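You operate a simulated robot arm through the tools that you are given. There is no shell and no other tool. Be economical: measure what you need, move in short steps, check, and stop when the job is done.

The job below is to be done with a simulated robot arm. You get a single attempt, and the scene is never put back.

JOB
Swap the white oil filter on the black bench engine for the orange one.
Fine: the white one goes upright on that stand's shelf, the orange one on tight; the engine stays locked on its side.

Only the result counts: the job must be done as asked and must still hold three seconds after the hand-in. Knocking over, shifting, dropping, spilling or breaking anything else fails it.

ROBOT AND FRAMES
A 6-joint arm with a two-finger parallel gripper, fixed in place. Base frame: the origin is at the foot of the arm, x ahead of it, y to its left, z up. Readings come in mm, rad, newtons and seconds.
With the tool pointing down near the work surface it reaches from about 300 to 700 mm from the base axis. Its first joint turns from -2.897 to 2.897 rad. Payload 4.1 kg.
Tool frame: the origin (TCP) lies between the finger pads and is the grasp point; the fingertips stand 23 mm ahead of it; z points along the fingers, y is the line along which they close. The gripper opens to 94 mm. The fingers are 38 mm wide and 10 mm thick; the gripper's body (54 by 96 mm) begins 39 mm behind the TCP.
Orientation is that of the tool frame in the base frame, as a unit quaternion [x, y, z, w]. With the fingers straight down and closing along the base's y, the tool's x points along the base's -x, its y along +y and its z along -z.

CONTROLS
- The arm moves only by the tool servo_tool. Its argument "motion" is one flat list of numbers, 7 for each row, row after row: the shift along the base's x, y, z in mm, then the turn, a rotation vector about the base's x, y, z in rad, then the opening in per cent of the stroke, from 0 (shut) to 100 (fully open). In form: [dx, dy, dz, ax, ay, az, claw, dx, dy, dz, ax, ay, az, claw, ...]. A call has 1 to 12 rows; each row shifts and turns the commanded pose from where the row before left it. Each row takes 0.2 s and may step no farther than 50 mm and 0.15 rad from the row before; otherwise, or with a gripper value out of range, the whole call is refused. A pose out of reach is approached as far as the arm can. The call stops where the force on the tool passes 40 N (or 10 N more than at its start, if that is more) or the arm is blocked; 0.2 s more then pass. The fingers move at their own pace (about 45 mm/s each) and stop on an object; they squeeze with about 33 N. The grip force told is the motor's: it shows also when the fingers shut on nothing. Time passes only in rows, and 0.2 s behind the last, so rows that do not move let the fingers close. It gives the time, the measured TCP pose, the force on the tool (base axes), the opening and the grip force at its end, in the units of the frame above (readings bear some noise), with the torque about the TCP (base axes, N m) and any sound that the robot's microphone picked up.
- Cameras (640 x 400 px; columns grow to the right, rows downward): "scene" is fixed at [401.1, 500.4, 1791.3]; the picture's right is [-1.00, 0.07, 0.00], its down [0.05, 0.73, -0.69] and it looks along [-0.05, -0.68, -0.73] (base axes); focal length 334 px, centre (320, 200). "wrist" rides on the gripper at [86, 16, -74] in the tool frame; the picture's right is [-0.18, 0.98, 0.00], its down [-0.58, -0.11, -0.81] and it looks along [-0.79, -0.15, 0.59] (tool axes); focal length 243 px, centre (320, 200). There is no depth. A picture from a camera that has moved, and an enlarged one, comes with that camera's place and axes in the base frame and with its lens.
- capture(camera): a new picture of that camera. The clock stands still meanwhile.
- lift_body(by): slides the trunk up (or, below 0, down) by that many mm; the arm rides with it, the base frame stays. It gives what a move gives, with no picture.
- zoom(camera, box): a new picture of the part [left, top, right, bottom] of that camera's present view, enlarged. The clock stands still meanwhile.
- finish_job(): hands the job in; it is judged then, once.

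Work in short steps. Places have to be worked out from the pictures, the camera data and where the tool is seen: move nearer, look again, correct. Check each grasp and each placing, and mend what went wrong. You have 120 turns and 76 pictures in all, those below and enlarged ones among them. Open the gripper and draw the arm clear of the work before you hand the job in, unless the task says otherwise; then end with one line.

The tools are called after "Emit:" as a command line: name --argument value ..., lists and objects as JSON in quotes. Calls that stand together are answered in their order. servo_tool: Moves the arm, as the interface text tells. Its arguments: {"type":"object","properties":{"motion":{"type":"array"}},"required":["motion"]} The other tools are called the same way: lift_body (by) slides the trunk up or down; capture (camera) takes a picture; zoom (camera, box) takes an enlarged picture of a part of a camera's view; finish_job () hands the job in.

At the start:

```text
t: 0.0
ee_pos: [318.1, -178.6, 1354.7]
orientation: [0.0, 1.0, 0.0, -0.001]
force: [0.7, 0.2, 0.1]
torque: [-0.03, -0.02, 0.0]
grip_width: 94.1
grasp_force: 0.0
trunk travel left (down, up): [-483.0, 107.0]
```

scene: 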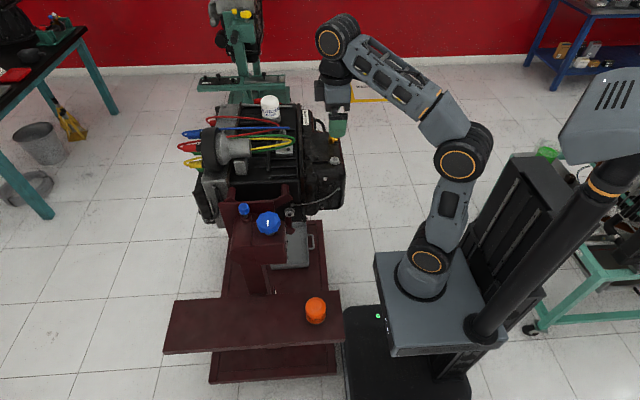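
wrist: 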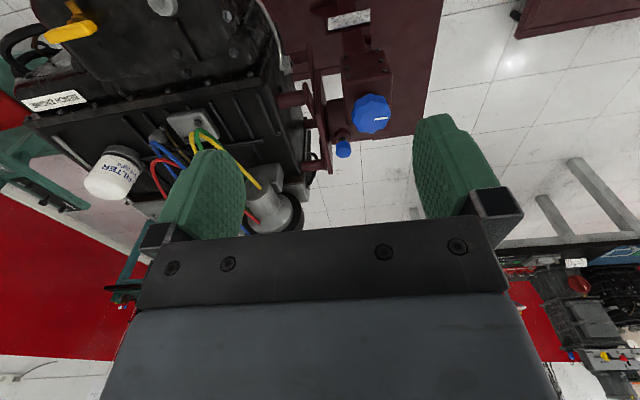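

I'll look closer at the engine and the shelf before moving.

Emit:
zoom --camera "scene" --box '[170, 80, 370, 205]'

Emit:
zoom --camera "scene" --box '[150, 190, 390, 340]'

Emit:
zoom --camera "wrist" --box '[20, 50, 340, 250]'

```text
3.20 times, centred on (270, 142) of scene
camera zoom: at [401.1, 500.4, 1791.3], right [-1.0, 0.07, 0.0], down [0.05, 0.73, -0.69], along [-0.05, -0.68, -0.73], focal length 1068 px, centre (480, 384)
```

zoom: 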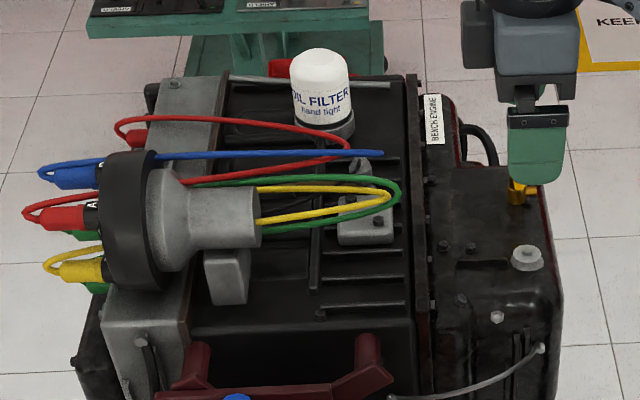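

```text
2.67 times, centred on (270, 265) of scene
camera zoom: at [401.1, 500.4, 1791.3], right [-1.0, 0.07, 0.0], down [0.05, 0.73, -0.69], along [-0.05, -0.68, -0.73], focal length 890 px, centre (453, 27)
```

zoom: 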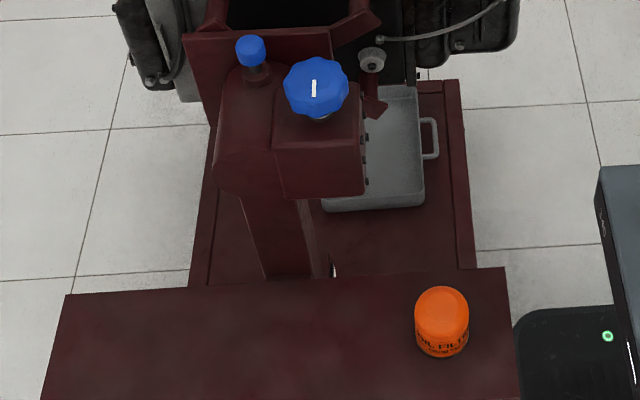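

```text
2.00 times, centred on (180, 150) of wrist
camera zoom: at [230.8, -162.1, 1429.6], right [0.18, 0.98, 0.0], down [0.58, -0.11, 0.81], along [0.79, -0.15, -0.59], focal length 485 px, centre (600, 300)
```

zoom: 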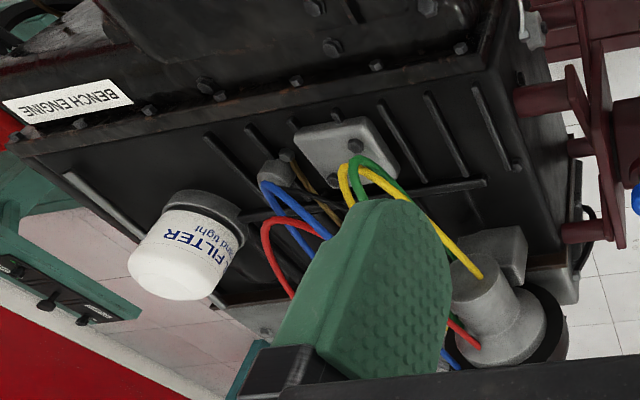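

The white filter stands about vertical near (510, -629, 1102) and the orange one near (378, -13, 670). I'll raise the trunk for reach and travel high towards the white one, stopping short to look.

Emit:
lift_body --by 60

Emit:
servo_tool --motion '[15, -45, 0, 0, 0, 0, 100, 15, -45, 0, 0, 0, 0, 100, 15, -45, 0, 0, 0, 0, 100, 15, -45, 0, 0, 0, 0, 100, 15, -45, 0, 0, 0, 0, 100, 15, -45, 0, 0, 0, 0, 100, 15, -45, 0, 0, 0, 0, 100]'

Emit:
capture --camera "wrist"

Emit:
capture --camera "scene"

```text
t: 1.0
ee_pos: [317.1, -178.6, 1415.2]
orientation: [0.0, 1.0, 0.0, 0.0]
force: [-0.3, 0.6, 0.3]
torque: [0.0, 0.01, 0.0]
grip_width: 93.8
grasp_force: 0.1
trunk travel left (down, up): [-543.0, 47.0]
```

```text
t: 2.6
ee_pos: [365.3, -425.5, 1320.3]
orientation: [0.001, 1.0, 0.0, 0.0]
force: [-0.1, -0.1, -0.7]
torque: [0.0, 0.01, -0.01]
grip_width: 93.9
grasp_force: 0.0
out of reach, approached as far as the arm can: row 2, 3, 4, 5, 6, 7
trunk travel left (down, up): [-543.0, 47.0]
```

```text
70 pictures are left
camera wrist: at [279.7, -409.7, 1395.0], right [0.18, 0.98, 0.0], down [0.58, -0.11, 0.81], along [0.79, -0.15, -0.59], focal length 243 px, centre (320, 200)
```

wrist: 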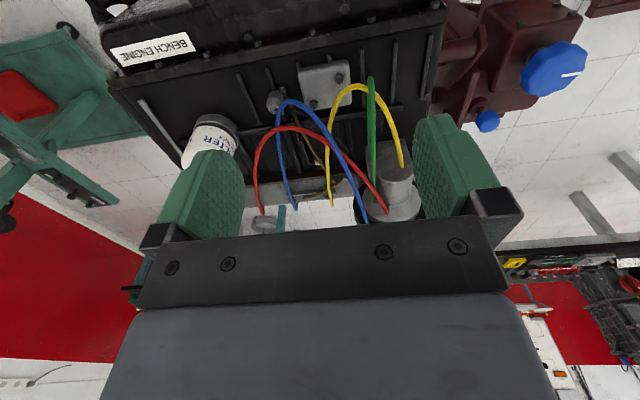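

```text
69 pictures are left
```

scene: 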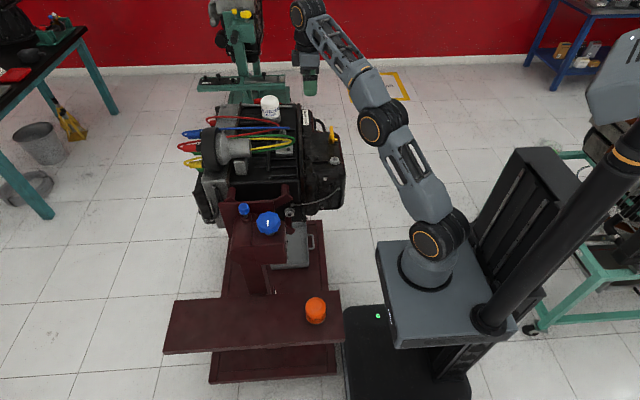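

Reach is the limit: pointing straight down at radius ~805 mm isn't possible, so I'll grip with the tool tilted outward. I'll spin the wrist so that the camera ends up on the upper side when I tilt, backing off slightly first.

Emit:
servo_tool --motion '[-25, 30, -20, 0, 0, 0.15, 100, 0, 0, 0, 0, 0, 0.15, 100, 0, 0, 0, 0, 0, 0.15, 100, 0, 0, 0, 0, 0, 0.15, 100, 0, 0, 0, 0, 0, 0.15, 100, 0, 0, 0, 0, 0, 0.15, 100, 0, 0, 0, 0, 0, 0.15, 100, 0, 0, 0, 0, 0, 0.15, 100, 0, 0, 0, 0, 0, 0.15, 100, 0, 0, 0, 0, 0, 0.15, 100, 0, 0, 0, 0, 0, 0.15, 100, 0, 0, 0, 0, 0, 0.15, 100]'

Emit:
servo_tool --motion '[0, 0, 0, 0, 0, 0.15, 100, 0, 0, 0, 0, 0, 0.15, 100, 0, 0, 0, 0, 0, 0.15, 100]'

Emit:
capture --camera "wrist"

```text
t: 5.2
ee_pos: [341.5, -394.7, 1302.8]
orientation: [0.784, -0.621, 0.0, 0.0]
force: [-0.3, 0.0, 0.0]
torque: [-0.04, -0.01, 0.01]
grip_width: 93.9
grasp_force: 0.0
trunk travel left (down, up): [-543.0, 47.0]
```

```text
t: 6.0
ee_pos: [397.1, -343.8, 1299.5]
orientation: [0.896, -0.444, -0.001, 0.004]
force: [-0.3, 0.1, -0.6]
torque: [0.01, 0.01, -0.04]
grip_width: 93.9
grasp_force: 0.0
out of reach, approached as far as the arm can: row 2, 3
trunk travel left (down, up): [-543.0, 47.0]
```

```text
68 pictures are left
camera wrist: at [438.3, -422.0, 1374.3], right [-0.89, -0.45, 0.01], down [-0.26, 0.53, 0.81], along [-0.36, 0.72, -0.59], focal length 243 px, centre (320, 200)
```

wrist: 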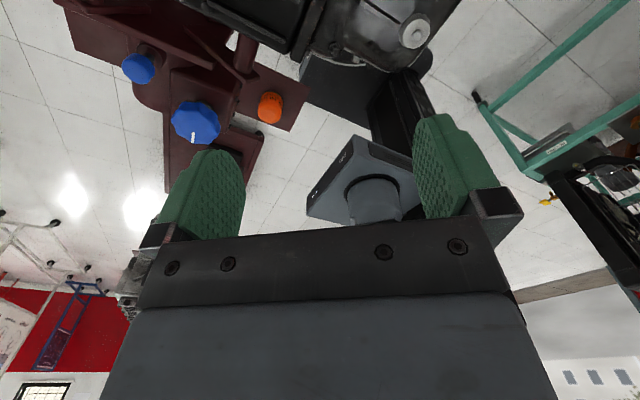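

The wrist roll limit (~±2.9 rad, camera-inward is its zero) rules out camera-above. I'll roll back to camera-inward, raise the trunk fully, and test the reach with a ~40° outward tilt, still well above the engine.

Emit:
lift_body --by 47

Emit:
servo_tool --motion '[-30, 0, 0, 0, 0, -0.15, 100, -30, 0, 0, 0, 0, -0.15, 100, 0, 0, 0, 0, 0, -0.15, 100, 0, 0, 0, 0, 0, -0.15, 100, 0, 0, 0, 0, 0, -0.15, 100, 0, 0, 0, 0, 0, -0.15, 100, 0, 0, 0, 0, 0, -0.15, 100, 0, 0, 0, 0, 0, -0.15, 100, 0, 0, 0, 0, 0, -0.15, 100, 0, 0, 0, 0, 0, -0.15, 100, 0, 0, 0, 0, 0, -0.15, 100, 0, 0, 0, 0, 0, -0.15, 100]'

Emit:
servo_tool --motion '[0, 0, 0, 0, 0, -0.15, 100, 0, 0, 0, 0, 0, -0.15, 100, 0, 0, 0, 0, 0, -0.15, 100, 0, 0, 0, 0, 0, -0.15, 100, 0, 0, 0, 0, 0, -0.15, 100, 0, 0, 0, 0, 0, -0.15, 100, 0, 0, 0, 0, 0, -0.15, 100, 0, 0, 0, 0, 0, -0.15, 100, 0, 0, 0, 0, 0, -0.11, 100]'

```text
t: 6.9
ee_pos: [398.5, -343.4, 1347.5]
orientation: [0.895, -0.446, -0.001, 0.004]
force: [0.6, 0.0, -0.1]
torque: [0.0, -0.02, 0.0]
grip_width: 94.0
grasp_force: 0.1
trunk travel left (down, up): [-590.0, 0.0]
```

```text
t: 9.5
ee_pos: [338.4, -345.6, 1346.7]
orientation: [-0.207, 0.978, 0.003, -0.002]
force: [-0.2, -0.8, 0.0]
torque: [0.04, 0.0, 0.02]
grip_width: 93.8
grasp_force: 0.1
trunk travel left (down, up): [-590.0, 0.0]
```

```text
t: 11.5
ee_pos: [338.1, -344.9, 1345.8]
orientation: [0.432, 0.902, 0.003, 0.001]
force: [0.6, 0.6, 0.1]
torque: [0.0, 0.0, -0.01]
grip_width: 93.9
grasp_force: 0.0
trunk travel left (down, up): [-590.0, 0.0]
```

The roll is right; now I tilt 40° outward and travel to above the filter at z≈1230 to test the reach.

Emit:
servo_tool --motion '[0, 0, -20, -0.109, -0.0874, 0, 100, 0, 0, -20, -0.109, -0.0874, 0, 100, 0, 0, -20, -0.109, -0.0874, 0, 100, 0, 0, -20, -0.109, -0.0874, 0, 100, 0, 0, -20, -0.109, -0.0874, 0, 100, 20, -35, 0, 0, 0, 0, 100, 20, -35, 0, 0, 0, 0, 100, 20, -35, -5, 0, 0, 0, 100, 20, -35, -5, 0, 0, 0, 100, 20, -35, -5, 0, 0, 0, 100]'

Emit:
capture --camera "wrist"

Emit:
capture --camera "scene"

```text
t: 13.7
ee_pos: [439.5, -521.5, 1230.2]
orientation: [0.404, 0.849, -0.146, 0.309]
force: [0.1, 1.3, -0.2]
torque: [0.02, 0.02, 0.02]
grip_width: 93.9
grasp_force: 0.1
trunk travel left (down, up): [-590.0, 0.0]
```

```text
67 pictures are left
camera wrist: at [380.0, -422.3, 1232.3], right [0.85, 0.51, 0.12], down [-0.13, -0.01, 0.99], along [0.51, -0.86, 0.06], focal length 243 px, centre (320, 200)
```

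wrist: 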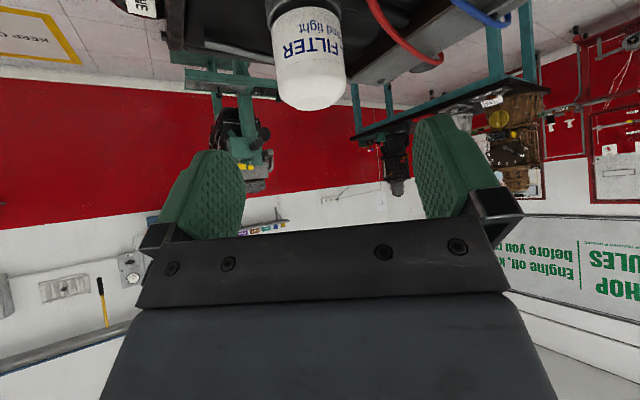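

```text
66 pictures are left
```

scene: 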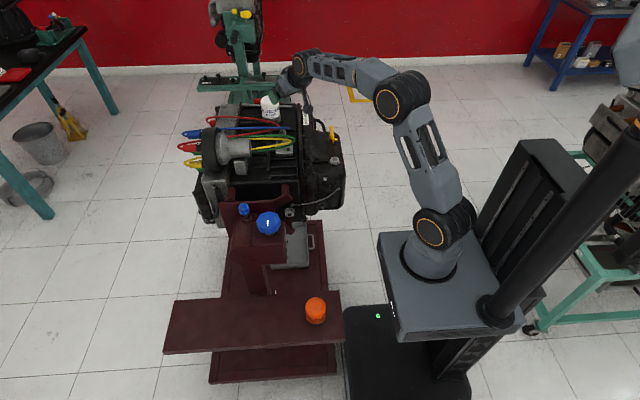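

Reach is fine so far with the tilt; the white filter looks to be centred at about (510, -632), top ≈1148, diameter ≈71. I'll go directly above it with a slight yaw back (start of the unscrew stroke) and look.

Emit:
servo_tool --motion '[23.5, -36.8, -8, 0, 0, -0.05, 100, 23.5, -36.8, -8, 0, 0, -0.05, 100, 23.5, -36.8, -8, 0, 0, -0.05, 100]'

Emit:
capture --camera "wrist"

Emit:
zoom --camera "scene" --box '[190, 50, 350, 150]'

```text
t: 14.5
ee_pos: [489.7, -601.1, 1203.7]
orientation: [0.461, 0.818, -0.168, 0.299]
force: [-0.3, 0.1, 0.9]
torque: [0.01, 0.0, -0.02]
grip_width: 94.1
grasp_force: 0.2
out of reach, approached as far as the arm can: row 3
trunk travel left (down, up): [-590.0, 0.0]
```

```text
65 pictures are left
camera wrist: at [444.0, -495.5, 1204.9], right [0.91, 0.39, 0.12], down [-0.13, 0.01, 0.99], along [0.38, -0.92, 0.06], focal length 243 px, centre (320, 200)
```

wrist: 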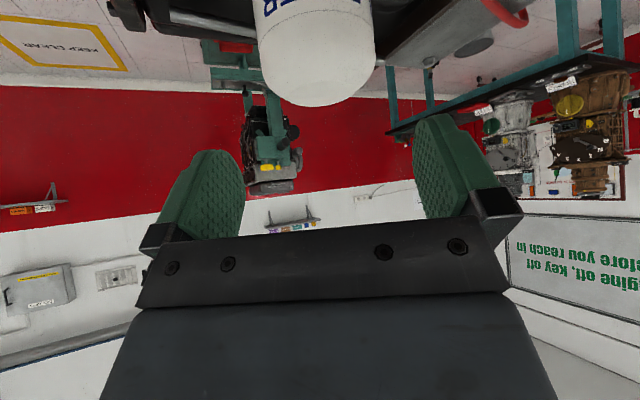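

```text
4.00 times, centred on (270, 100) of scene
camera zoom: at [401.1, 500.4, 1791.3], right [-1.0, 0.07, 0.0], down [0.05, 0.73, -0.69], along [-0.05, -0.68, -0.73], focal length 1335 px, centre (520, 600)
```

zoom: 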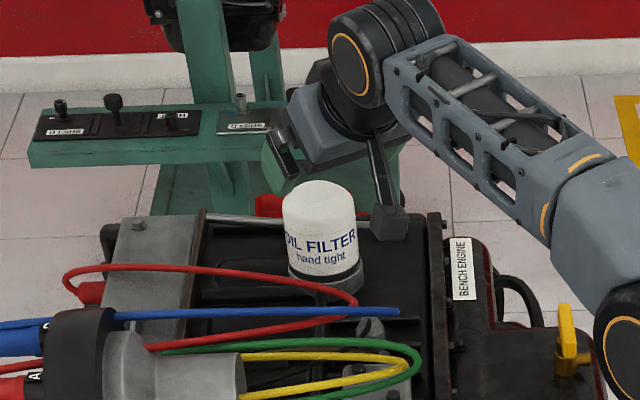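

At 40° tilt the arm is at its limit (radius 775); the filter is a bit further, ≈(514, -640). I'll tilt to about 55°, staying above the filter top (~1153), and move onto it.

Emit:
servo_tool --motion '[0, 0, -4, -0.111, -0.0675, 0, 100, 0, 0, 0, -0.111, -0.0675, 0, 100, 9, -15, -4, 0, 0, 0, 100, 9, -15, -4, 0, 0, 0, 100]'

Emit:
capture --camera "wrist"

Emit:
zoom --camera "scene" --box '[220, 60, 340, 135]'

```text
t: 15.5
ee_pos: [508.6, -633.8, 1191.1]
orientation: [0.441, 0.77, -0.226, 0.401]
force: [-0.3, -0.6, 0.7]
torque: [0.0, 0.0, 0.01]
grip_width: 93.8
grasp_force: 0.0
trunk travel left (down, up): [-590.0, 0.0]
```

```text
63 pictures are left
camera wrist: at [466.9, -530.3, 1163.3], right [0.9, 0.41, 0.16], down [-0.26, 0.22, 0.94], along [0.35, -0.89, 0.31], focal length 243 px, centre (320, 200)
```

wrist: 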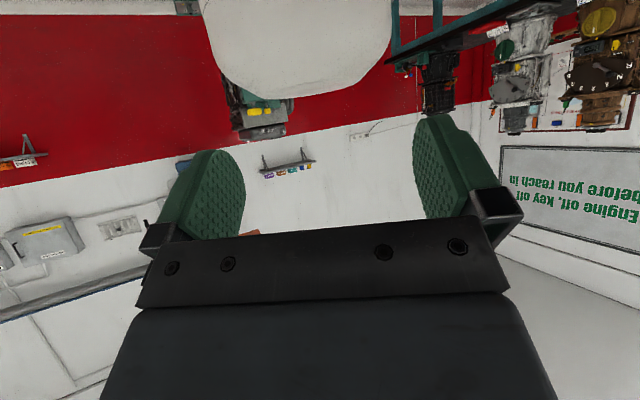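

```text
5.33 times, centred on (280, 98) of scene
camera zoom: at [401.1, 500.4, 1791.3], right [-1.0, 0.07, 0.0], down [0.05, 0.73, -0.69], along [-0.05, -0.68, -0.73], focal length 1780 px, centre (533, 747)
```

zoom: 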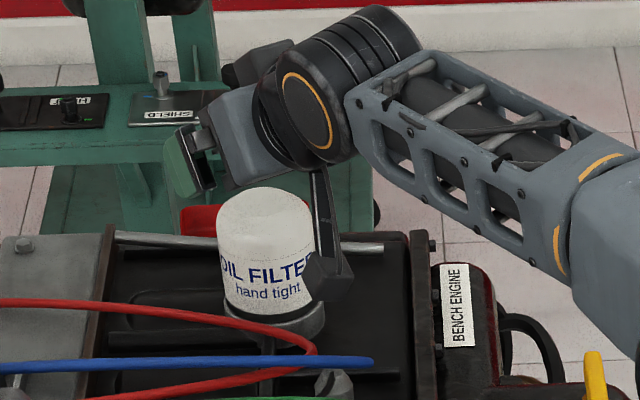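

The filter axis now triangulates to (513, -640), i.e. 8 mm ahead of the TCP and laterally within 1 mm. I'll descend to z≈1128 with the fingers open and check.

Emit:
servo_tool --motion '[0.5, 0, -16, 0, 0, 0, 100, 0.5, 0, -16, 0, 0, 0, 100, 0, 0, -16, 0, 0, 0, 100, 0, 0, -15, 0, 0, 0, 100]'

Emit:
zoom --camera "scene" --box '[220, 60, 340, 135]'

Emit:
capture --camera "wrist"

```text
t: 16.5
ee_pos: [509.8, -634.2, 1129.1]
orientation: [0.441, 0.77, -0.226, 0.401]
force: [-0.5, -0.2, 0.0]
torque: [0.03, -0.02, 0.01]
grip_width: 93.9
grasp_force: 0.2
trunk travel left (down, up): [-590.0, 0.0]
```

```text
5.33 times, centred on (280, 98) of scene
camera zoom: at [401.1, 500.4, 1791.3], right [-1.0, 0.07, 0.0], down [0.05, 0.73, -0.69], along [-0.05, -0.68, -0.73], focal length 1780 px, centre (533, 747)
```

zoom: 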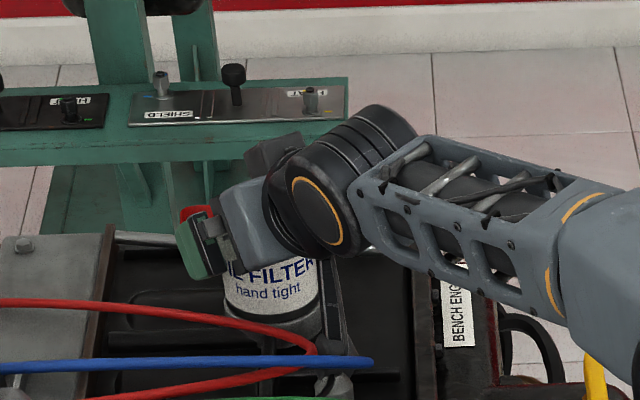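

```text
60 pictures are left
camera wrist: at [467.9, -530.8, 1100.6], right [0.9, 0.41, 0.16], down [-0.26, 0.22, 0.94], along [0.35, -0.89, 0.31], focal length 243 px, centre (320, 200)
```

wrist: 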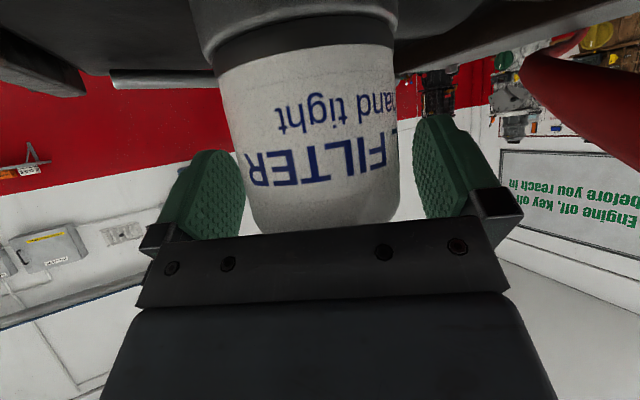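

The filter is well between the fingers and nothing touched. I'll close on it.

Emit:
servo_tool --motion '[0, 0, 0, 0, 0, 0, 0, 0, 0, 0, 0, 0, 0, 0, 0, 0, 0, 0, 0, 0, 0]'

```text
t: 17.3
ee_pos: [511.8, -633.4, 1127.3]
orientation: [0.441, 0.77, -0.226, 0.402]
force: [3.7, 0.8, -0.2]
torque: [0.0, -0.06, -0.04]
grip_width: 66.1
grasp_force: 33.4
trunk travel left (down, up): [-590.0, 0.0]
```

Gripped at 66 mm diameter. Now the first unscrewing stroke: counter-clockwise seen from above, about the filter's axis, a half stroke to read the torque.

Emit:
servo_tool --motion '[-0.65, -0.44, 0, 0, 0, 0.12, 0, -0.59, -0.51, 0, 0, 0, 0.12, 0, -0.52, -0.57, 0, 0, 0, 0.12, 0, -0.45, -0.64, 0, 0, 0, 0.12, 0]'

Emit:
capture --camera "wrist"

```text
t: 18.3
ee_pos: [512.2, -631.8, 1128.4]
orientation: [0.243, 0.854, -0.122, 0.444]
force: [18.7, 13.7, 3.4]
torque: [0.48, -0.87, -0.09]
grip_width: 65.8
grasp_force: 33.0
trunk travel left (down, up): [-590.0, 0.0]
```

```text
59 pictures are left
camera wrist: at [426.8, -560.5, 1101.0], right [0.6, 0.78, 0.16], down [-0.34, 0.07, 0.94], along [0.72, -0.62, 0.31], focal length 243 px, centre (320, 200)
```

wrist: 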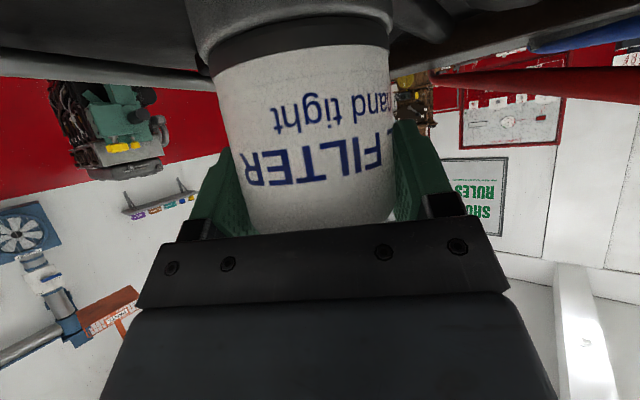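

The label turned with the fingers, so the filter is loosening. The side force shows that the axis is nearer (510, -631); I'll carry on turning about the present TCP.

Emit:
servo_tool --motion '[0, 0, 0, 0, 0, 0.12, 0, 0, 0, 0, 0, 0, 0.12, 0, 0, 0, 0, 0, 0, 0.12, 0]'

```text
t: 19.1
ee_pos: [469.8, -620.8, 1114.5]
orientation: [0.093, 0.883, -0.048, 0.458]
force: [-17.5, -14.9, 12.8]
torque: [0.01, 0.06, -0.2]
grip_width: 61.3
grasp_force: 31.3
out of reach, approached as far as the arm can: row 1, 2, 3
trunk travel left (down, up): [-590.0, 0.0]
```

The arm ran out of reach and pulled ~40 mm inward. I must check what happened to the filter.

Emit:
capture --camera "wrist"

Emit:
zoom --camera "scene" --box '[220, 60, 340, 135]'

```text
58 pictures are left
camera wrist: at [364.3, -581.9, 1086.8], right [0.31, 0.94, 0.15], down [-0.34, -0.04, 0.94], along [0.89, -0.34, 0.31], focal length 243 px, centre (320, 200)
```

wrist: 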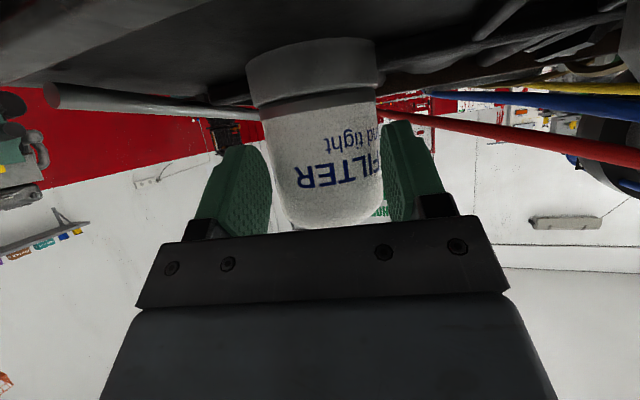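

```text
5.33 times, centred on (280, 98) of scene
camera zoom: at [401.1, 500.4, 1791.3], right [-1.0, 0.07, 0.0], down [0.05, 0.73, -0.69], along [-0.05, -0.68, -0.73], focal length 1780 px, centre (533, 747)
```

zoom: 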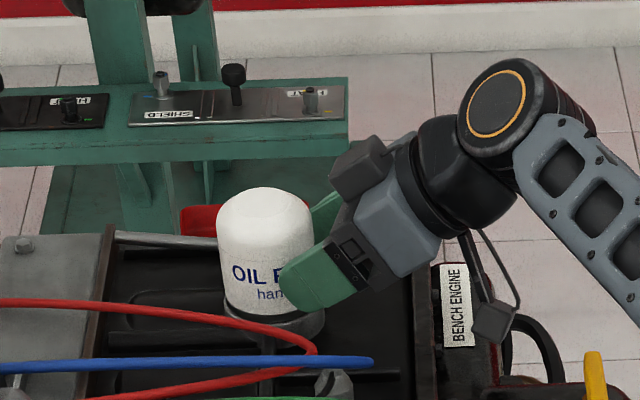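

The filter is still seated and upright, only my fingers slid. The usable stroke here is limited to about az -58°…-25°. I'll open, swing back around the axis (510, -631) and hold the filter ~12 mm nearer the fingertips to gain reach.

Emit:
servo_tool --motion '[0, 0, 0, 0, 0, 0, 100, 0, 0, 0, 0, 0, 0, 100, 6.8, 2.7, 1.9, 0, 0, -0.147, 100, 7.4, 2, 1.9, 0, 0, -0.147, 100, 7.2, 0, 1.9, 0, 0, -0.147, 100, 6.5, -1.6, 1.9, 0, 0, -0.147, 100, 5.5, -3.2, 1.9, 0, 0, -0.147, 100]'

Emit:
capture --camera "wrist"

Emit:
zoom --camera "scene" --box '[220, 60, 340, 135]'

```text
t: 20.5
ee_pos: [516.1, -636.7, 1129.6]
orientation: [0.337, 0.821, -0.174, 0.427]
force: [-30.7, 22.8, 5.5]
torque: [-0.08, -0.07, 0.09]
grip_width: 94.1
grasp_force: 0.0
out of reach, approached as far as the arm can: row 3, 4, 5
trunk travel left (down, up): [-590.0, 0.0]
stopped in row 7: the force on the tool passed its limit at 48 N (the readings are from after the stop); the commanded pose is now the measured one
```

```text
56 pictures are left
camera wrist: at [448.6, -547.8, 1102.0], right [0.77, 0.62, 0.15], down [-0.31, 0.15, 0.94], along [0.56, -0.77, 0.31], focal length 243 px, centre (320, 200)
```

wrist: 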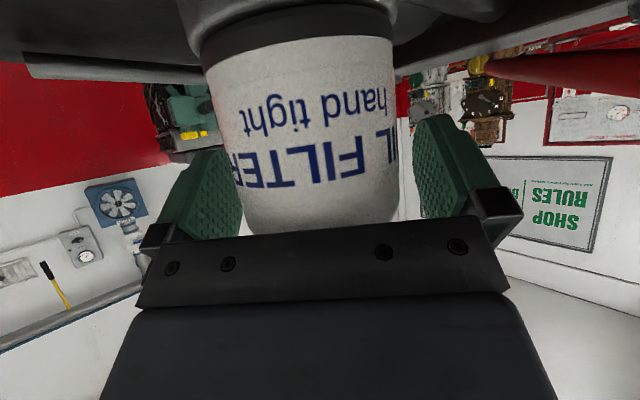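

```text
5.33 times, centred on (280, 98) of scene
camera zoom: at [401.1, 500.4, 1791.3], right [-1.0, 0.07, 0.0], down [0.05, 0.73, -0.69], along [-0.05, -0.68, -0.73], focal length 1780 px, centre (533, 747)
```

zoom: 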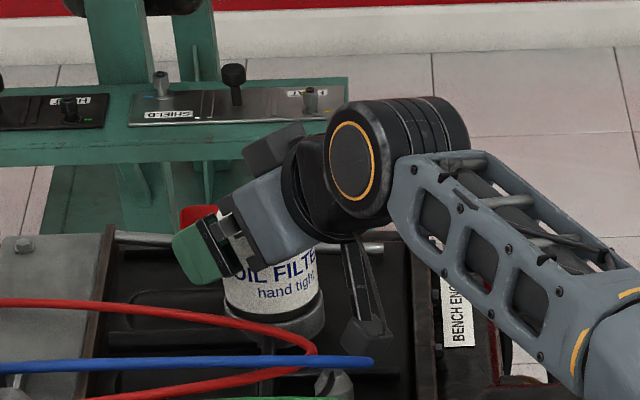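

The commanded pose had kept its old value, so the palm nudged the filter (stopped by the force limit); it still sits straight. The command is now reset to the measured pose, so I back off to 10 mm inward of the axis at az≈-56° and grip.

Emit:
servo_tool --motion '[-5.7, 7.2, -2.8, 0, 0, -0.1, 100, -5.7, 7.2, -2.8, 0, 0, -0.1, 100, 0, 0, 0, 0, 0, 0, 100]'

Emit:
servo_tool --motion '[0, 0, 0, 0, 0, 0, 0, 0, 0, 0, 0, 0, 0, 0, 0, 0, 0, 0, 0, 0, 0]'

Emit:
capture --camera "wrist"

```text
t: 20.9
ee_pos: [515.2, -637.7, 1130.4]
orientation: [0.369, 0.808, -0.19, 0.419]
force: [-34.7, 32.3, 7.3]
torque: [-0.12, -0.11, 0.01]
grip_width: 93.8
grasp_force: 0.1
out of reach, approached as far as the arm can: row 1, 2
trunk travel left (down, up): [-590.0, 0.0]
stopped in row 2: the force on the tool passed its limit at 53 N (the readings are from after the stop); the commanded pose is now the measured one
```

```text
t: 21.7
ee_pos: [515.6, -637.7, 1130.1]
orientation: [0.37, 0.806, -0.192, 0.42]
force: [-33.9, 28.0, 12.0]
torque: [0.08, 0.44, 0.06]
grip_width: 66.1
grasp_force: 32.8
trunk travel left (down, up): [-590.0, 0.0]
```

```text
54 pictures are left
camera wrist: at [456.3, -543.5, 1102.9], right [0.81, 0.56, 0.15], down [-0.3, 0.17, 0.94], along [0.5, -0.81, 0.31], focal length 243 px, centre (320, 200)
```

wrist: 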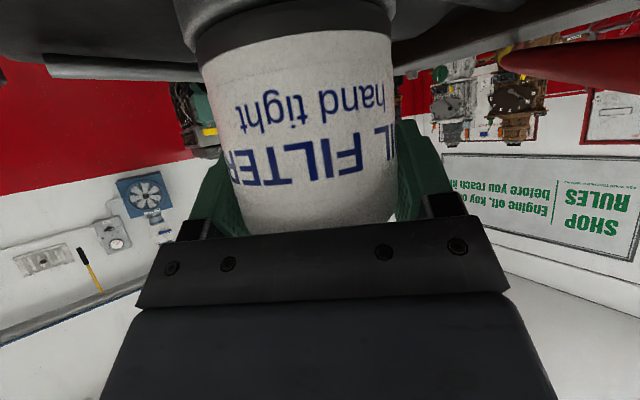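

The arm still presses outward with ~45 N and reported "out of reach". I'll open and draw clearly inward to release that pressure.

Emit:
servo_tool --motion '[0, 0, 0, 0, 0, 0, 100, 0, 0, 0, 0, 0, 0, 100, -8, 11, 0, 0, 0, 0, 100, -8, 11, 0, 0, 0, 0, 100, -8, 11, 0, 0, 0, 0, 100]'

```text
t: 22.9
ee_pos: [495.8, -608.3, 1125.1]
orientation: [0.369, 0.808, -0.19, 0.417]
force: [-0.7, 0.7, -0.7]
torque: [-0.02, -0.01, -0.05]
grip_width: 94.0
grasp_force: 0.0
trunk travel left (down, up): [-590.0, 0.0]
```

Pressure released. Now approach to 10 mm inward of the axis at az≈-57°, close, and make a stroke to az≈-32°.

Emit:
servo_tool --motion '[4.5, -7, -1.5, 0, 0, -0.07, 100, 4.6, -6.9, -1.5, 0, 0, -0.07, 100, 0, 0, 0, 0, 0, 0, 0, 0, 0, 0, 0, 0, 0, 0, 0, 0, 0, 0, 0, 0, 0]'

Emit:
servo_tool --motion '[-0.88, -0.65, 0, 0, 0, 0.11, 0, -0.81, -0.74, 0, 0, 0, 0.11, 0, -0.73, -0.83, 0, 0, 0, 0.11, 0, -0.63, -0.9, 0, 0, 0, 0.11, 0]'

Emit:
capture --camera "wrist"

```text
t: 24.1
ee_pos: [505.0, -622.8, 1122.7]
orientation: [0.425, 0.78, -0.219, 0.403]
force: [-2.4, -1.6, 0.8]
torque: [-0.07, 0.14, -0.05]
grip_width: 65.7
grasp_force: 33.3
trunk travel left (down, up): [-590.0, 0.0]
```

```text
t: 25.1
ee_pos: [502.4, -625.8, 1122.0]
orientation: [0.244, 0.854, -0.125, 0.441]
force: [-3.5, -4.8, 2.9]
torque: [-0.25, 0.0, -0.04]
grip_width: 65.3
grasp_force: 33.7
trunk travel left (down, up): [-590.0, 0.0]
```

```text
53 pictures are left
camera wrist: at [417.2, -553.6, 1094.7], right [0.61, 0.78, 0.15], down [-0.33, 0.07, 0.94], along [0.72, -0.62, 0.3], focal length 243 px, centre (320, 200)
```

wrist: 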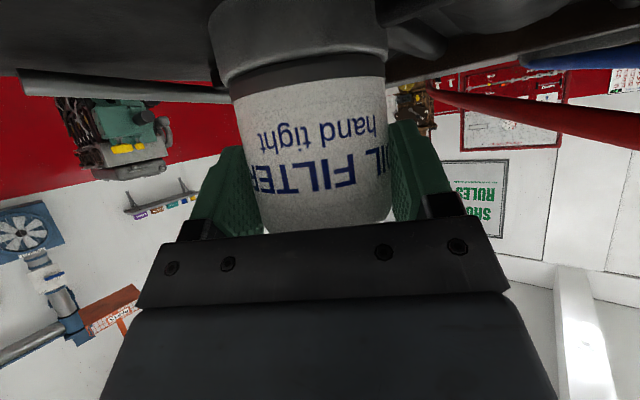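

Very small forces: the axis estimate is right. I'll extend the stroke by two more small steps to find the reach limit.

Emit:
servo_tool --motion '[-0.53, -0.96, 0, 0, 0, 0.11, 0]'

Emit:
servo_tool --motion '[-0.41, -1.02, 0, 0, 0, 0.11, 0]'

```text
t: 25.5
ee_pos: [502.5, -625.8, 1122.2]
orientation: [0.197, 0.866, -0.101, 0.448]
force: [-4.4, -1.9, 3.1]
torque: [-0.18, 0.05, -0.06]
grip_width: 65.4
grasp_force: 33.3
trunk travel left (down, up): [-590.0, 0.0]
```

```text
t: 25.9
ee_pos: [499.4, -625.3, 1122.3]
orientation: [0.15, 0.875, -0.08, 0.454]
force: [12.6, -27.7, 9.8]
torque: [-0.67, 0.01, -0.28]
grip_width: 65.6
grasp_force: 33.4
out of reach, approached as far as the arm can: row 1
trunk travel left (down, up): [-590.0, 0.0]
```

The limit is at az≈-24°. I'll now ratchet: release, swing back to -60°, grip, turn to -25.6°, twice, then look.

Emit:
servo_tool --motion '[0, 0, 0, 0, 0, 0, 88, 0.55, 1.3, 0, 0, 0, -0.142, 88, 0.75, 1.22, 0, 0, 0, -0.142, 88, 0.9, 1.09, 0, 0, 0, -0.142, 88, 1.06, 0.96, 0, 0, 0, -0.142, 88, 1.18, 0.8, 0, 0, 0, -0.142, 88, 0, 0, 0, 0, 0, 0, 0, 0, 0, 0, 0, 0, 0, 0]'

Emit:
servo_tool --motion '[-1, -0.66, 0, 0, 0, 0.12, 0, -0.92, -0.78, 0, 0, 0, 0.12, 0, -0.81, -0.87, 0, 0, 0, 0.12, 0, -0.7, -0.98, 0, 0, 0, 0.12, 0, -0.59, -1.05, 0, 0, 0, 0.12, 0]'

Emit:
servo_tool --motion '[0, 0, 0, 0, 0, 0, 88, 0.59, 1.05, 0, 0, 0, -0.12, 88, 0.7, 0.98, 0, 0, 0, -0.12, 88, 0.81, 0.87, 0, 0, 0, -0.12, 88, 0.92, 0.78, 0, 0, 0, -0.12, 88, 1, 0.66, 0, 0, 0, -0.12, 88, 0, 0, 0, 0, 0, 0, 0, 0, 0, 0, 0, 0, 0, 0]'

Emit:
servo_tool --motion '[-1, -0.66, 0, 0, 0, 0.12, 0, -0.92, -0.78, 0, 0, 0, 0.12, 0, -0.81, -0.87, 0, 0, 0, 0.12, 0, -0.7, -0.98, 0, 0, 0, 0.12, 0, -0.59, -1.05, 0, 0, 0, 0.12, 0]'

Emit:
capture --camera "wrist"

```text
t: 27.7
ee_pos: [502.4, -616.6, 1121.0]
orientation: [0.445, 0.77, -0.228, 0.397]
force: [-2.9, -2.4, 0.8]
torque: [-0.08, 0.09, -0.06]
grip_width: 66.0
grasp_force: 32.5
trunk travel left (down, up): [-590.0, 0.0]
```

```text
t: 28.9
ee_pos: [495.8, -622.9, 1119.7]
orientation: [0.197, 0.866, -0.102, 0.448]
force: [-12.9, -14.6, 3.1]
torque: [-0.45, 0.35, -0.33]
grip_width: 65.9
grasp_force: 32.5
trunk travel left (down, up): [-590.0, 0.0]
```

```text
t: 30.7
ee_pos: [501.1, -617.2, 1119.3]
orientation: [0.446, 0.77, -0.229, 0.396]
force: [-5.5, -2.1, -0.1]
torque: [-0.12, 0.22, -0.09]
grip_width: 66.5
grasp_force: 33.0
trunk travel left (down, up): [-590.0, 0.0]
```

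```text
t: 31.9
ee_pos: [496.0, -624.4, 1121.7]
orientation: [0.197, 0.866, -0.102, 0.448]
force: [-12.1, -14.6, 3.1]
torque: [-0.64, 0.42, -0.28]
grip_width: 66.2
grasp_force: 32.6
trunk travel left (down, up): [-590.0, 0.0]
```

```text
52 pictures are left
camera wrist: at [403.9, -561.2, 1093.5], right [0.52, 0.84, 0.15], down [-0.34, 0.04, 0.94], along [0.78, -0.54, 0.3], focal length 243 px, centre (320, 200)
```

wrist: 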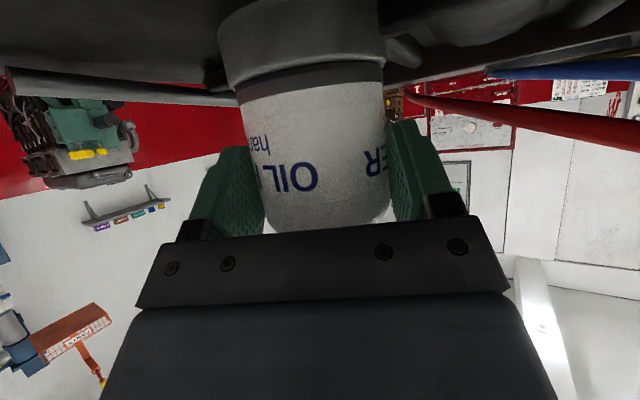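

The label turns well with each stroke (~2.3 rad so far). I'll shift the hold 4 mm outward to centre it and do three more strokes.

Emit:
servo_tool --motion '[0, 0, 0, 0, 0, 0, 88, 1.08, 0.52, 0, 0, 0, -0.12, 88, 1.2, 0.45, 0, 0, 0, -0.12, 88, 1.33, 0.32, 0, 0, 0, -0.12, 88, 1.46, 0.22, 0, 0, 0, -0.12, 88, 1.55, 0.08, 0, 0, 0, -0.12, 88, 0, 0, 0, 0, 0, 0, 0, 0, 0, 0, 0, 0, 0, 0]'

Emit:
servo_tool --motion '[-1.15, -0.76, 0, 0, 0, 0.12, 0, -1.06, -0.9, 0, 0, 0, 0.12, 0, -0.93, -1.0, 0, 0, 0, 0.12, 0, -0.8, -1.13, 0, 0, 0, 0.12, 0, -0.68, -1.2, 0, 0, 0, 0.12, 0]'

Emit:
servo_tool --motion '[0, 0, 0, 0, 0, 0, 88, 0.68, 1.2, 0, 0, 0, -0.12, 88, 0.8, 1.13, 0, 0, 0, -0.12, 88, 0.93, 1.0, 0, 0, 0, -0.12, 88, 1.06, 0.9, 0, 0, 0, -0.12, 88, 1.15, 0.76, 0, 0, 0, -0.12, 88, 0, 0, 0, 0, 0, 0, 0, 0, 0, 0, 0, 0, 0, 0]'

Emit:
servo_tool --motion '[-1.15, -0.76, 0, 0, 0, 0.12, 0, -1.06, -0.9, 0, 0, 0, 0.12, 0, -0.93, -1.0, 0, 0, 0, 0.12, 0, -0.8, -1.13, 0, 0, 0, 0.12, 0, -0.68, -1.2, 0, 0, 0, 0.12, 0]'

Emit:
capture --camera "wrist"

```text
t: 33.7
ee_pos: [504.9, -621.0, 1120.0]
orientation: [0.446, 0.769, -0.228, 0.397]
force: [-5.4, -3.4, -0.4]
torque: [-0.2, 0.28, -0.06]
grip_width: 66.7
grasp_force: 33.7
trunk travel left (down, up): [-590.0, 0.0]
```

```text
t: 34.9
ee_pos: [499.9, -626.3, 1120.0]
orientation: [0.196, 0.867, -0.1, 0.448]
force: [-7.7, -6.2, -0.6]
torque: [-0.42, 0.23, -0.11]
grip_width: 66.7
grasp_force: 33.3
trunk travel left (down, up): [-590.0, 0.0]
```

```text
t: 36.7
ee_pos: [504.6, -621.3, 1121.9]
orientation: [0.445, 0.769, -0.229, 0.398]
force: [-6.2, -5.4, -0.1]
torque: [-0.23, 0.16, -0.08]
grip_width: 65.8
grasp_force: 32.7
trunk travel left (down, up): [-590.0, 0.0]
```

```text
t: 37.9
ee_pos: [500.0, -625.8, 1121.5]
orientation: [0.196, 0.867, -0.1, 0.447]
force: [-8.1, -6.4, 1.4]
torque: [-0.22, 0.12, -1.05]
grip_width: 66.2
grasp_force: 32.9
trunk travel left (down, up): [-590.0, 0.0]
```

```text
51 pictures are left
camera wrist: at [407.5, -563.2, 1093.4], right [0.52, 0.84, 0.15], down [-0.34, 0.04, 0.94], along [0.78, -0.54, 0.3], focal length 243 px, centre (320, 200)
```

wrist: 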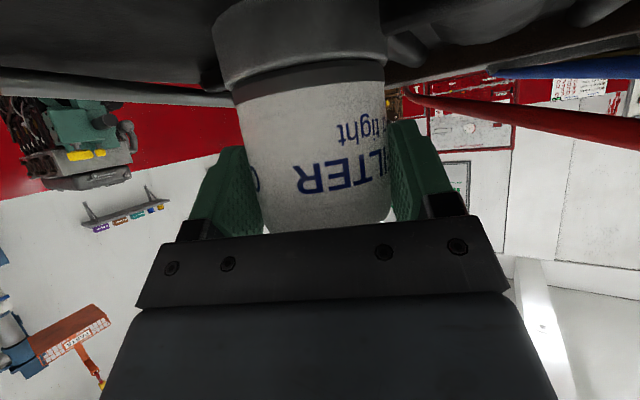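

Label moved ~62° over two strokes; still turning. Three more strokes, then check the height and the label.

Emit:
servo_tool --motion '[0, 0, 0, 0, 0, 0, 88, 0.68, 1.2, 0, 0, 0, -0.12, 88, 0.8, 1.13, 0, 0, 0, -0.12, 88, 0.93, 1.0, 0, 0, 0, -0.12, 88, 1.06, 0.9, 0, 0, 0, -0.12, 88, 1.15, 0.76, 0, 0, 0, -0.12, 88, 0, 0, 0, 0, 0, 0, 0, 0, 0, 0, 0, 0, 0, 0]'

Emit:
servo_tool --motion '[-1.15, -0.76, 0, 0, 0, 0.12, 0, -1.06, -0.9, 0, 0, 0, 0.12, 0, -0.93, -1.0, 0, 0, 0, 0.12, 0, -0.8, -1.13, 0, 0, 0, 0.12, 0, -0.68, -1.2, 0, 0, 0, 0.12, 0]'

Emit:
servo_tool --motion '[0, 0, 0, 0, 0, 0, 88, 0.68, 1.2, 0, 0, 0, -0.12, 88, 0.8, 1.13, 0, 0, 0, -0.12, 88, 0.93, 1.0, 0, 0, 0, -0.12, 88, 1.06, 0.9, 0, 0, 0, -0.12, 88, 1.15, 0.76, 0, 0, 0, -0.12, 88, 0, 0, 0, 0, 0, 0, 0, 0, 0, 0, 0, 0, 0, 0]'

Emit:
servo_tool --motion '[-1.15, -0.76, 0, 0, 0, 0.12, 0, -1.06, -0.9, 0, 0, 0, 0.12, 0, -0.93, -1.0, 0, 0, 0, 0.12, 0, -0.8, -1.13, 0, 0, 0, 0.12, 0, -0.68, -1.2, 0, 0, 0, 0.12, 0]'

Emit:
servo_tool --motion '[0, 0, 0, 0, 0, 0, 88, 0.68, 1.2, 0, 0, 0, -0.12, 88, 0.8, 1.13, 0, 0, 0, -0.12, 88, 0.93, 1.0, 0, 0, 0, -0.12, 88, 1.06, 0.9, 0, 0, 0, -0.12, 88, 1.15, 0.76, 0, 0, 0, -0.12, 88, 0, 0, 0, 0, 0, 0, 0, 0, 0, 0, 0, 0, 0, 0]'

Emit:
servo_tool --motion '[-1.15, -0.76, 0, 0, 0, 0.12, 0, -1.06, -0.9, 0, 0, 0, 0.12, 0, -0.93, -1.0, 0, 0, 0, 0.12, 0, -0.8, -1.13, 0, 0, 0, 0.12, 0, -0.68, -1.2, 0, 0, 0, 0.12, 0]'

Emit:
capture --camera "wrist"

Emit:
zoom --camera "scene" --box '[220, 60, 340, 135]'

```text
t: 39.7
ee_pos: [503.3, -621.1, 1119.8]
orientation: [0.445, 0.769, -0.228, 0.397]
force: [-4.7, -3.3, 1.3]
torque: [-0.14, 0.15, -0.06]
grip_width: 66.1
grasp_force: 33.3
trunk travel left (down, up): [-590.0, 0.0]
```

```text
t: 40.9
ee_pos: [500.8, -626.4, 1120.9]
orientation: [0.198, 0.867, -0.101, 0.447]
force: [-6.8, -7.2, -0.9]
torque: [-0.42, 0.32, -1.3]
grip_width: 66.5
grasp_force: 33.1
trunk travel left (down, up): [-590.0, 0.0]
```

```text
t: 42.7
ee_pos: [504.1, -620.2, 1120.2]
orientation: [0.446, 0.769, -0.229, 0.397]
force: [-7.8, -4.9, 0.3]
torque: [-0.19, 0.27, -0.15]
grip_width: 66.2
grasp_force: 33.1
trunk travel left (down, up): [-590.0, 0.0]
```

```text
t: 43.9
ee_pos: [500.0, -626.2, 1121.1]
orientation: [0.197, 0.867, -0.101, 0.448]
force: [-7.7, -5.7, -1.5]
torque: [-0.24, 0.33, -1.25]
grip_width: 66.0
grasp_force: 33.1
trunk travel left (down, up): [-590.0, 0.0]
```

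```text
t: 45.7
ee_pos: [503.8, -620.2, 1119.7]
orientation: [0.445, 0.769, -0.229, 0.397]
force: [-5.7, -4.2, 1.3]
torque: [-0.16, 0.24, -0.02]
grip_width: 66.0
grasp_force: 32.7
trunk travel left (down, up): [-590.0, 0.0]
```

```text
t: 46.9
ee_pos: [500.0, -626.3, 1120.4]
orientation: [0.197, 0.866, -0.101, 0.448]
force: [-6.9, -7.4, 1.1]
torque: [-0.38, 0.31, -1.25]
grip_width: 66.1
grasp_force: 32.8
trunk travel left (down, up): [-590.0, 0.0]
```

```text
50 pictures are left
camera wrist: at [407.5, -563.2, 1093.4], right [0.52, 0.84, 0.15], down [-0.34, 0.04, 0.94], along [0.78, -0.54, 0.3], focal length 243 px, centre (320, 200)
```

wrist: 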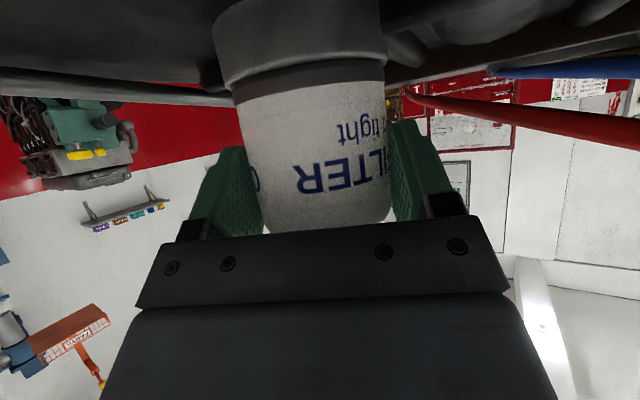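

```text
5.33 times, centred on (280, 98) of scene
camera zoom: at [401.1, 500.4, 1791.3], right [-1.0, 0.07, 0.0], down [0.05, 0.73, -0.69], along [-0.05, -0.68, -0.73], focal length 1780 px, centre (533, 747)
```

zoom: 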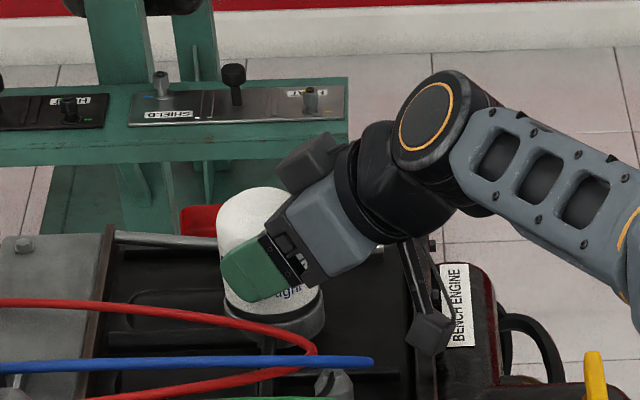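

The label no longer advances and the torque is at the slip level (-1.25 Nm): after about half a turn the filter has reached the end of its unscrewing. I'll regrip mid-range and try lifting gently.

Emit:
servo_tool --motion '[0, 0, 0, 0, 0, 0, 88, 0.68, 1.2, 0, 0, 0, -0.12, 88, 0.8, 1.13, 0, 0, 0, -0.12, 88, 0.93, 1.0, 0, 0, 0, -0.12, 88, 0, 0, 0, 0, 0, 0, 0, 0, 0, 0, 0, 0, 0, 0, 0, 0, 0, 0, 0, 0, 0]'

Emit:
servo_tool --motion '[0, 0, 2, 0, 0, 0, 0, 0, 0, 2, 0, 0, 0, 0, 0, 0, 2, 0, 0, 0, 0]'

Emit:
capture --camera "wrist"

```text
t: 48.5
ee_pos: [501.8, -621.1, 1120.3]
orientation: [0.35, 0.817, -0.179, 0.422]
force: [-4.8, -5.9, 1.5]
torque: [-0.28, 0.2, -0.08]
grip_width: 66.4
grasp_force: 33.0
trunk travel left (down, up): [-590.0, 0.0]
```

```text
t: 49.3
ee_pos: [503.3, -623.1, 1126.2]
orientation: [0.35, 0.818, -0.178, 0.421]
force: [0.0, -0.9, -2.1]
torque: [0.03, 0.04, 0.05]
grip_width: 66.3
grasp_force: 32.8
trunk travel left (down, up): [-590.0, 0.0]
```

```text
48 pictures are left
camera wrist: at [438.9, -530.7, 1098.0], right [0.78, 0.6, 0.15], down [-0.3, 0.15, 0.94], along [0.54, -0.78, 0.3], focal length 243 px, centre (320, 200)
```

wrist: 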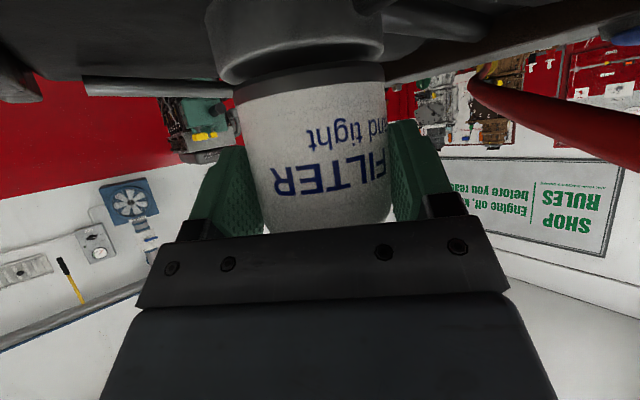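

The filter came free (weight ~2 N, gap visible). Before carrying it, I'd rather hold it higher so that the camera box won't hit the shelf when placing: lower it back, regrip 12 mm higher with ~49° tilt.

Emit:
servo_tool --motion '[0, 0, -3, 0, 0, 0, 0, 0, 0, -3, 0, 0, 0, 0, 0, 0, 0, 0, 0, 0, 0, 0, 0, 0, 0, 0, 0, 100, 0, 0, 0, 0, 0, 0, 100, 0, 0, 6, 0.036, 0.0345, 0, 100, 0, 0, 6, 0.036, 0.0345, 0, 100]'

Emit:
capture --camera "wrist"

```text
t: 50.9
ee_pos: [503.6, -621.6, 1131.3]
orientation: [0.359, 0.838, -0.162, 0.379]
force: [0.0, -0.4, 0.5]
torque: [0.0, -0.01, -0.03]
grip_width: 93.9
grasp_force: 0.1
trunk travel left (down, up): [-590.0, 0.0]
```

```text
47 pictures are left
camera wrist: at [437.9, -528.8, 1115.5], right [0.79, 0.59, 0.14], down [-0.23, 0.08, 0.97], along [0.56, -0.8, 0.21], focal length 243 px, centre (320, 200)
```

wrist: 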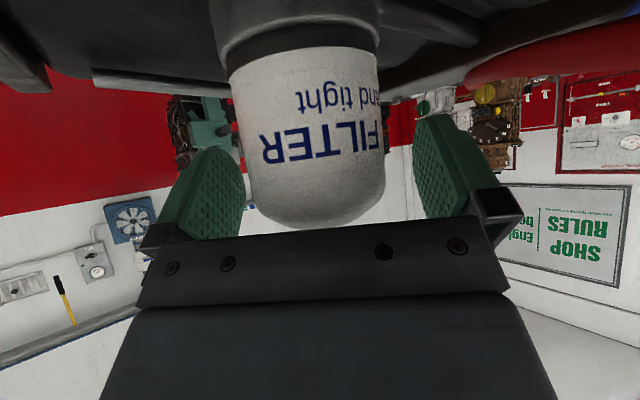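

Now TCP 1131 with the filter base ≈1077 and the camera lens at 1115: good. Grip and lift straight up.

Emit:
servo_tool --motion '[0, 0, 0, 0, 0, 0, 0, 0, 0, 0, 0, 0, 0, 0, 0, 0, 0, 0, 0, 0, 0, 0, 0, 5, 0, 0, 0, 0, 0, 0, 8, 0, 0, 0, 0, 0, 0, 10, 0, 0, 0, 0, 0, 0, 10, 0, 0, 0, 0, 0, 0, 10, 0, 0, 0, 0]'

Emit:
capture --camera "wrist"

Emit:
zoom --camera "scene" --box '[220, 60, 340, 135]'

```text
t: 52.7
ee_pos: [503.2, -623.2, 1174.7]
orientation: [0.358, 0.837, -0.162, 0.38]
force: [0.5, 0.9, -2.1]
torque: [0.03, 0.03, -0.03]
grip_width: 66.6
grasp_force: 32.9
trunk travel left (down, up): [-590.0, 0.0]
```

```text
46 pictures are left
camera wrist: at [437.9, -529.6, 1159.0], right [0.79, 0.59, 0.14], down [-0.23, 0.08, 0.97], along [0.56, -0.8, 0.21], focal length 243 px, centre (320, 200)
```

wrist: 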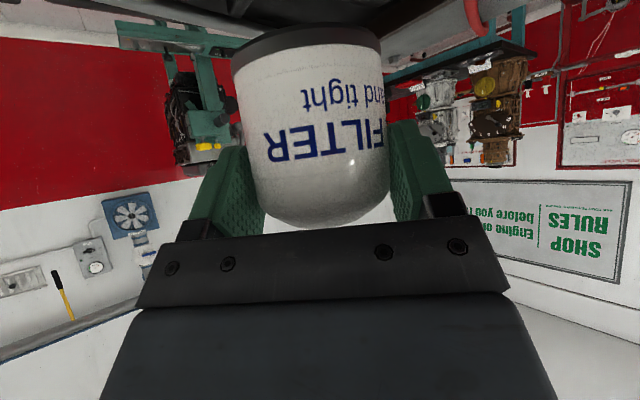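

```text
5.33 times, centred on (280, 98) of scene
camera zoom: at [401.1, 500.4, 1791.3], right [-1.0, 0.07, 0.0], down [0.05, 0.73, -0.69], along [-0.05, -0.68, -0.73], focal length 1780 px, centre (533, 747)
```

zoom: 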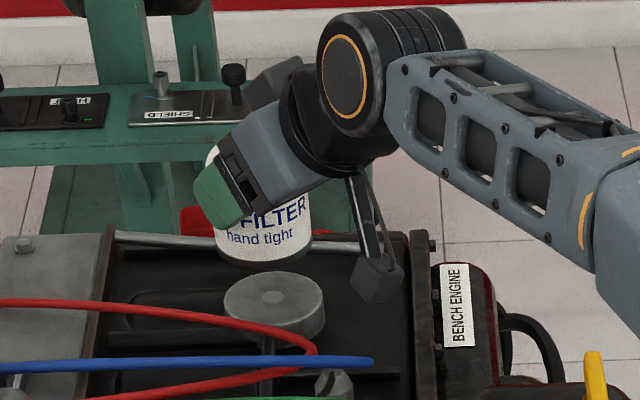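

The white filter is off cleanly; the bare mount is visible. I'll carry it up and away from the wires, then swing over toward the shelf side at height.

Emit:
servo_tool --motion '[-22, 12, 20, 0, 0, 0, 0, -22, 12, 20, 0, 0, 0, 0, -22, 12, 20, 0, 0, 0, 0, -22, 12, 20, 0, 0, 0, 0, -12, 20, 15, 0, 0, 0, 0, 8, 45, 0, 0, 0, 0.08, 0, 8, 45, 0, 0, 0, 0.08, 0, 8, 45, 0, 0, 0, 0.08, 0, 8, 45, 0, 0, 0, 0.08, 0, 8, 45, 0, 0, 0, 0.08, 0, 8, 45, 0, 0, 0, 0.08, 0]'

Emit:
capture --camera "scene"

```text
t: 55.1
ee_pos: [452.3, -283.2, 1271.9]
orientation: [0.147, 0.898, -0.066, 0.409]
force: [0.2, -0.6, -2.5]
torque: [0.01, 0.0, -0.02]
grip_width: 66.7
grasp_force: 33.1
trunk travel left (down, up): [-590.0, 0.0]
```

```text
44 pictures are left
```

scene: 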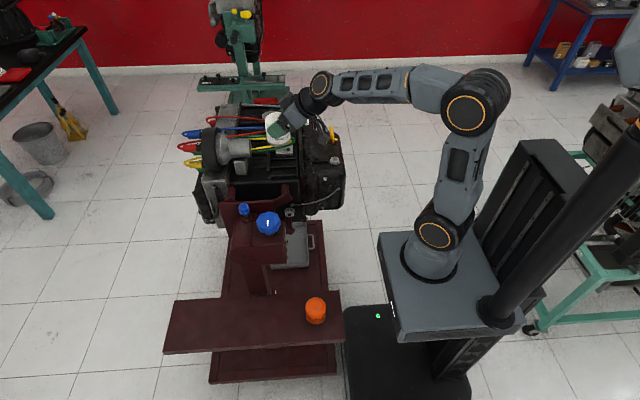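

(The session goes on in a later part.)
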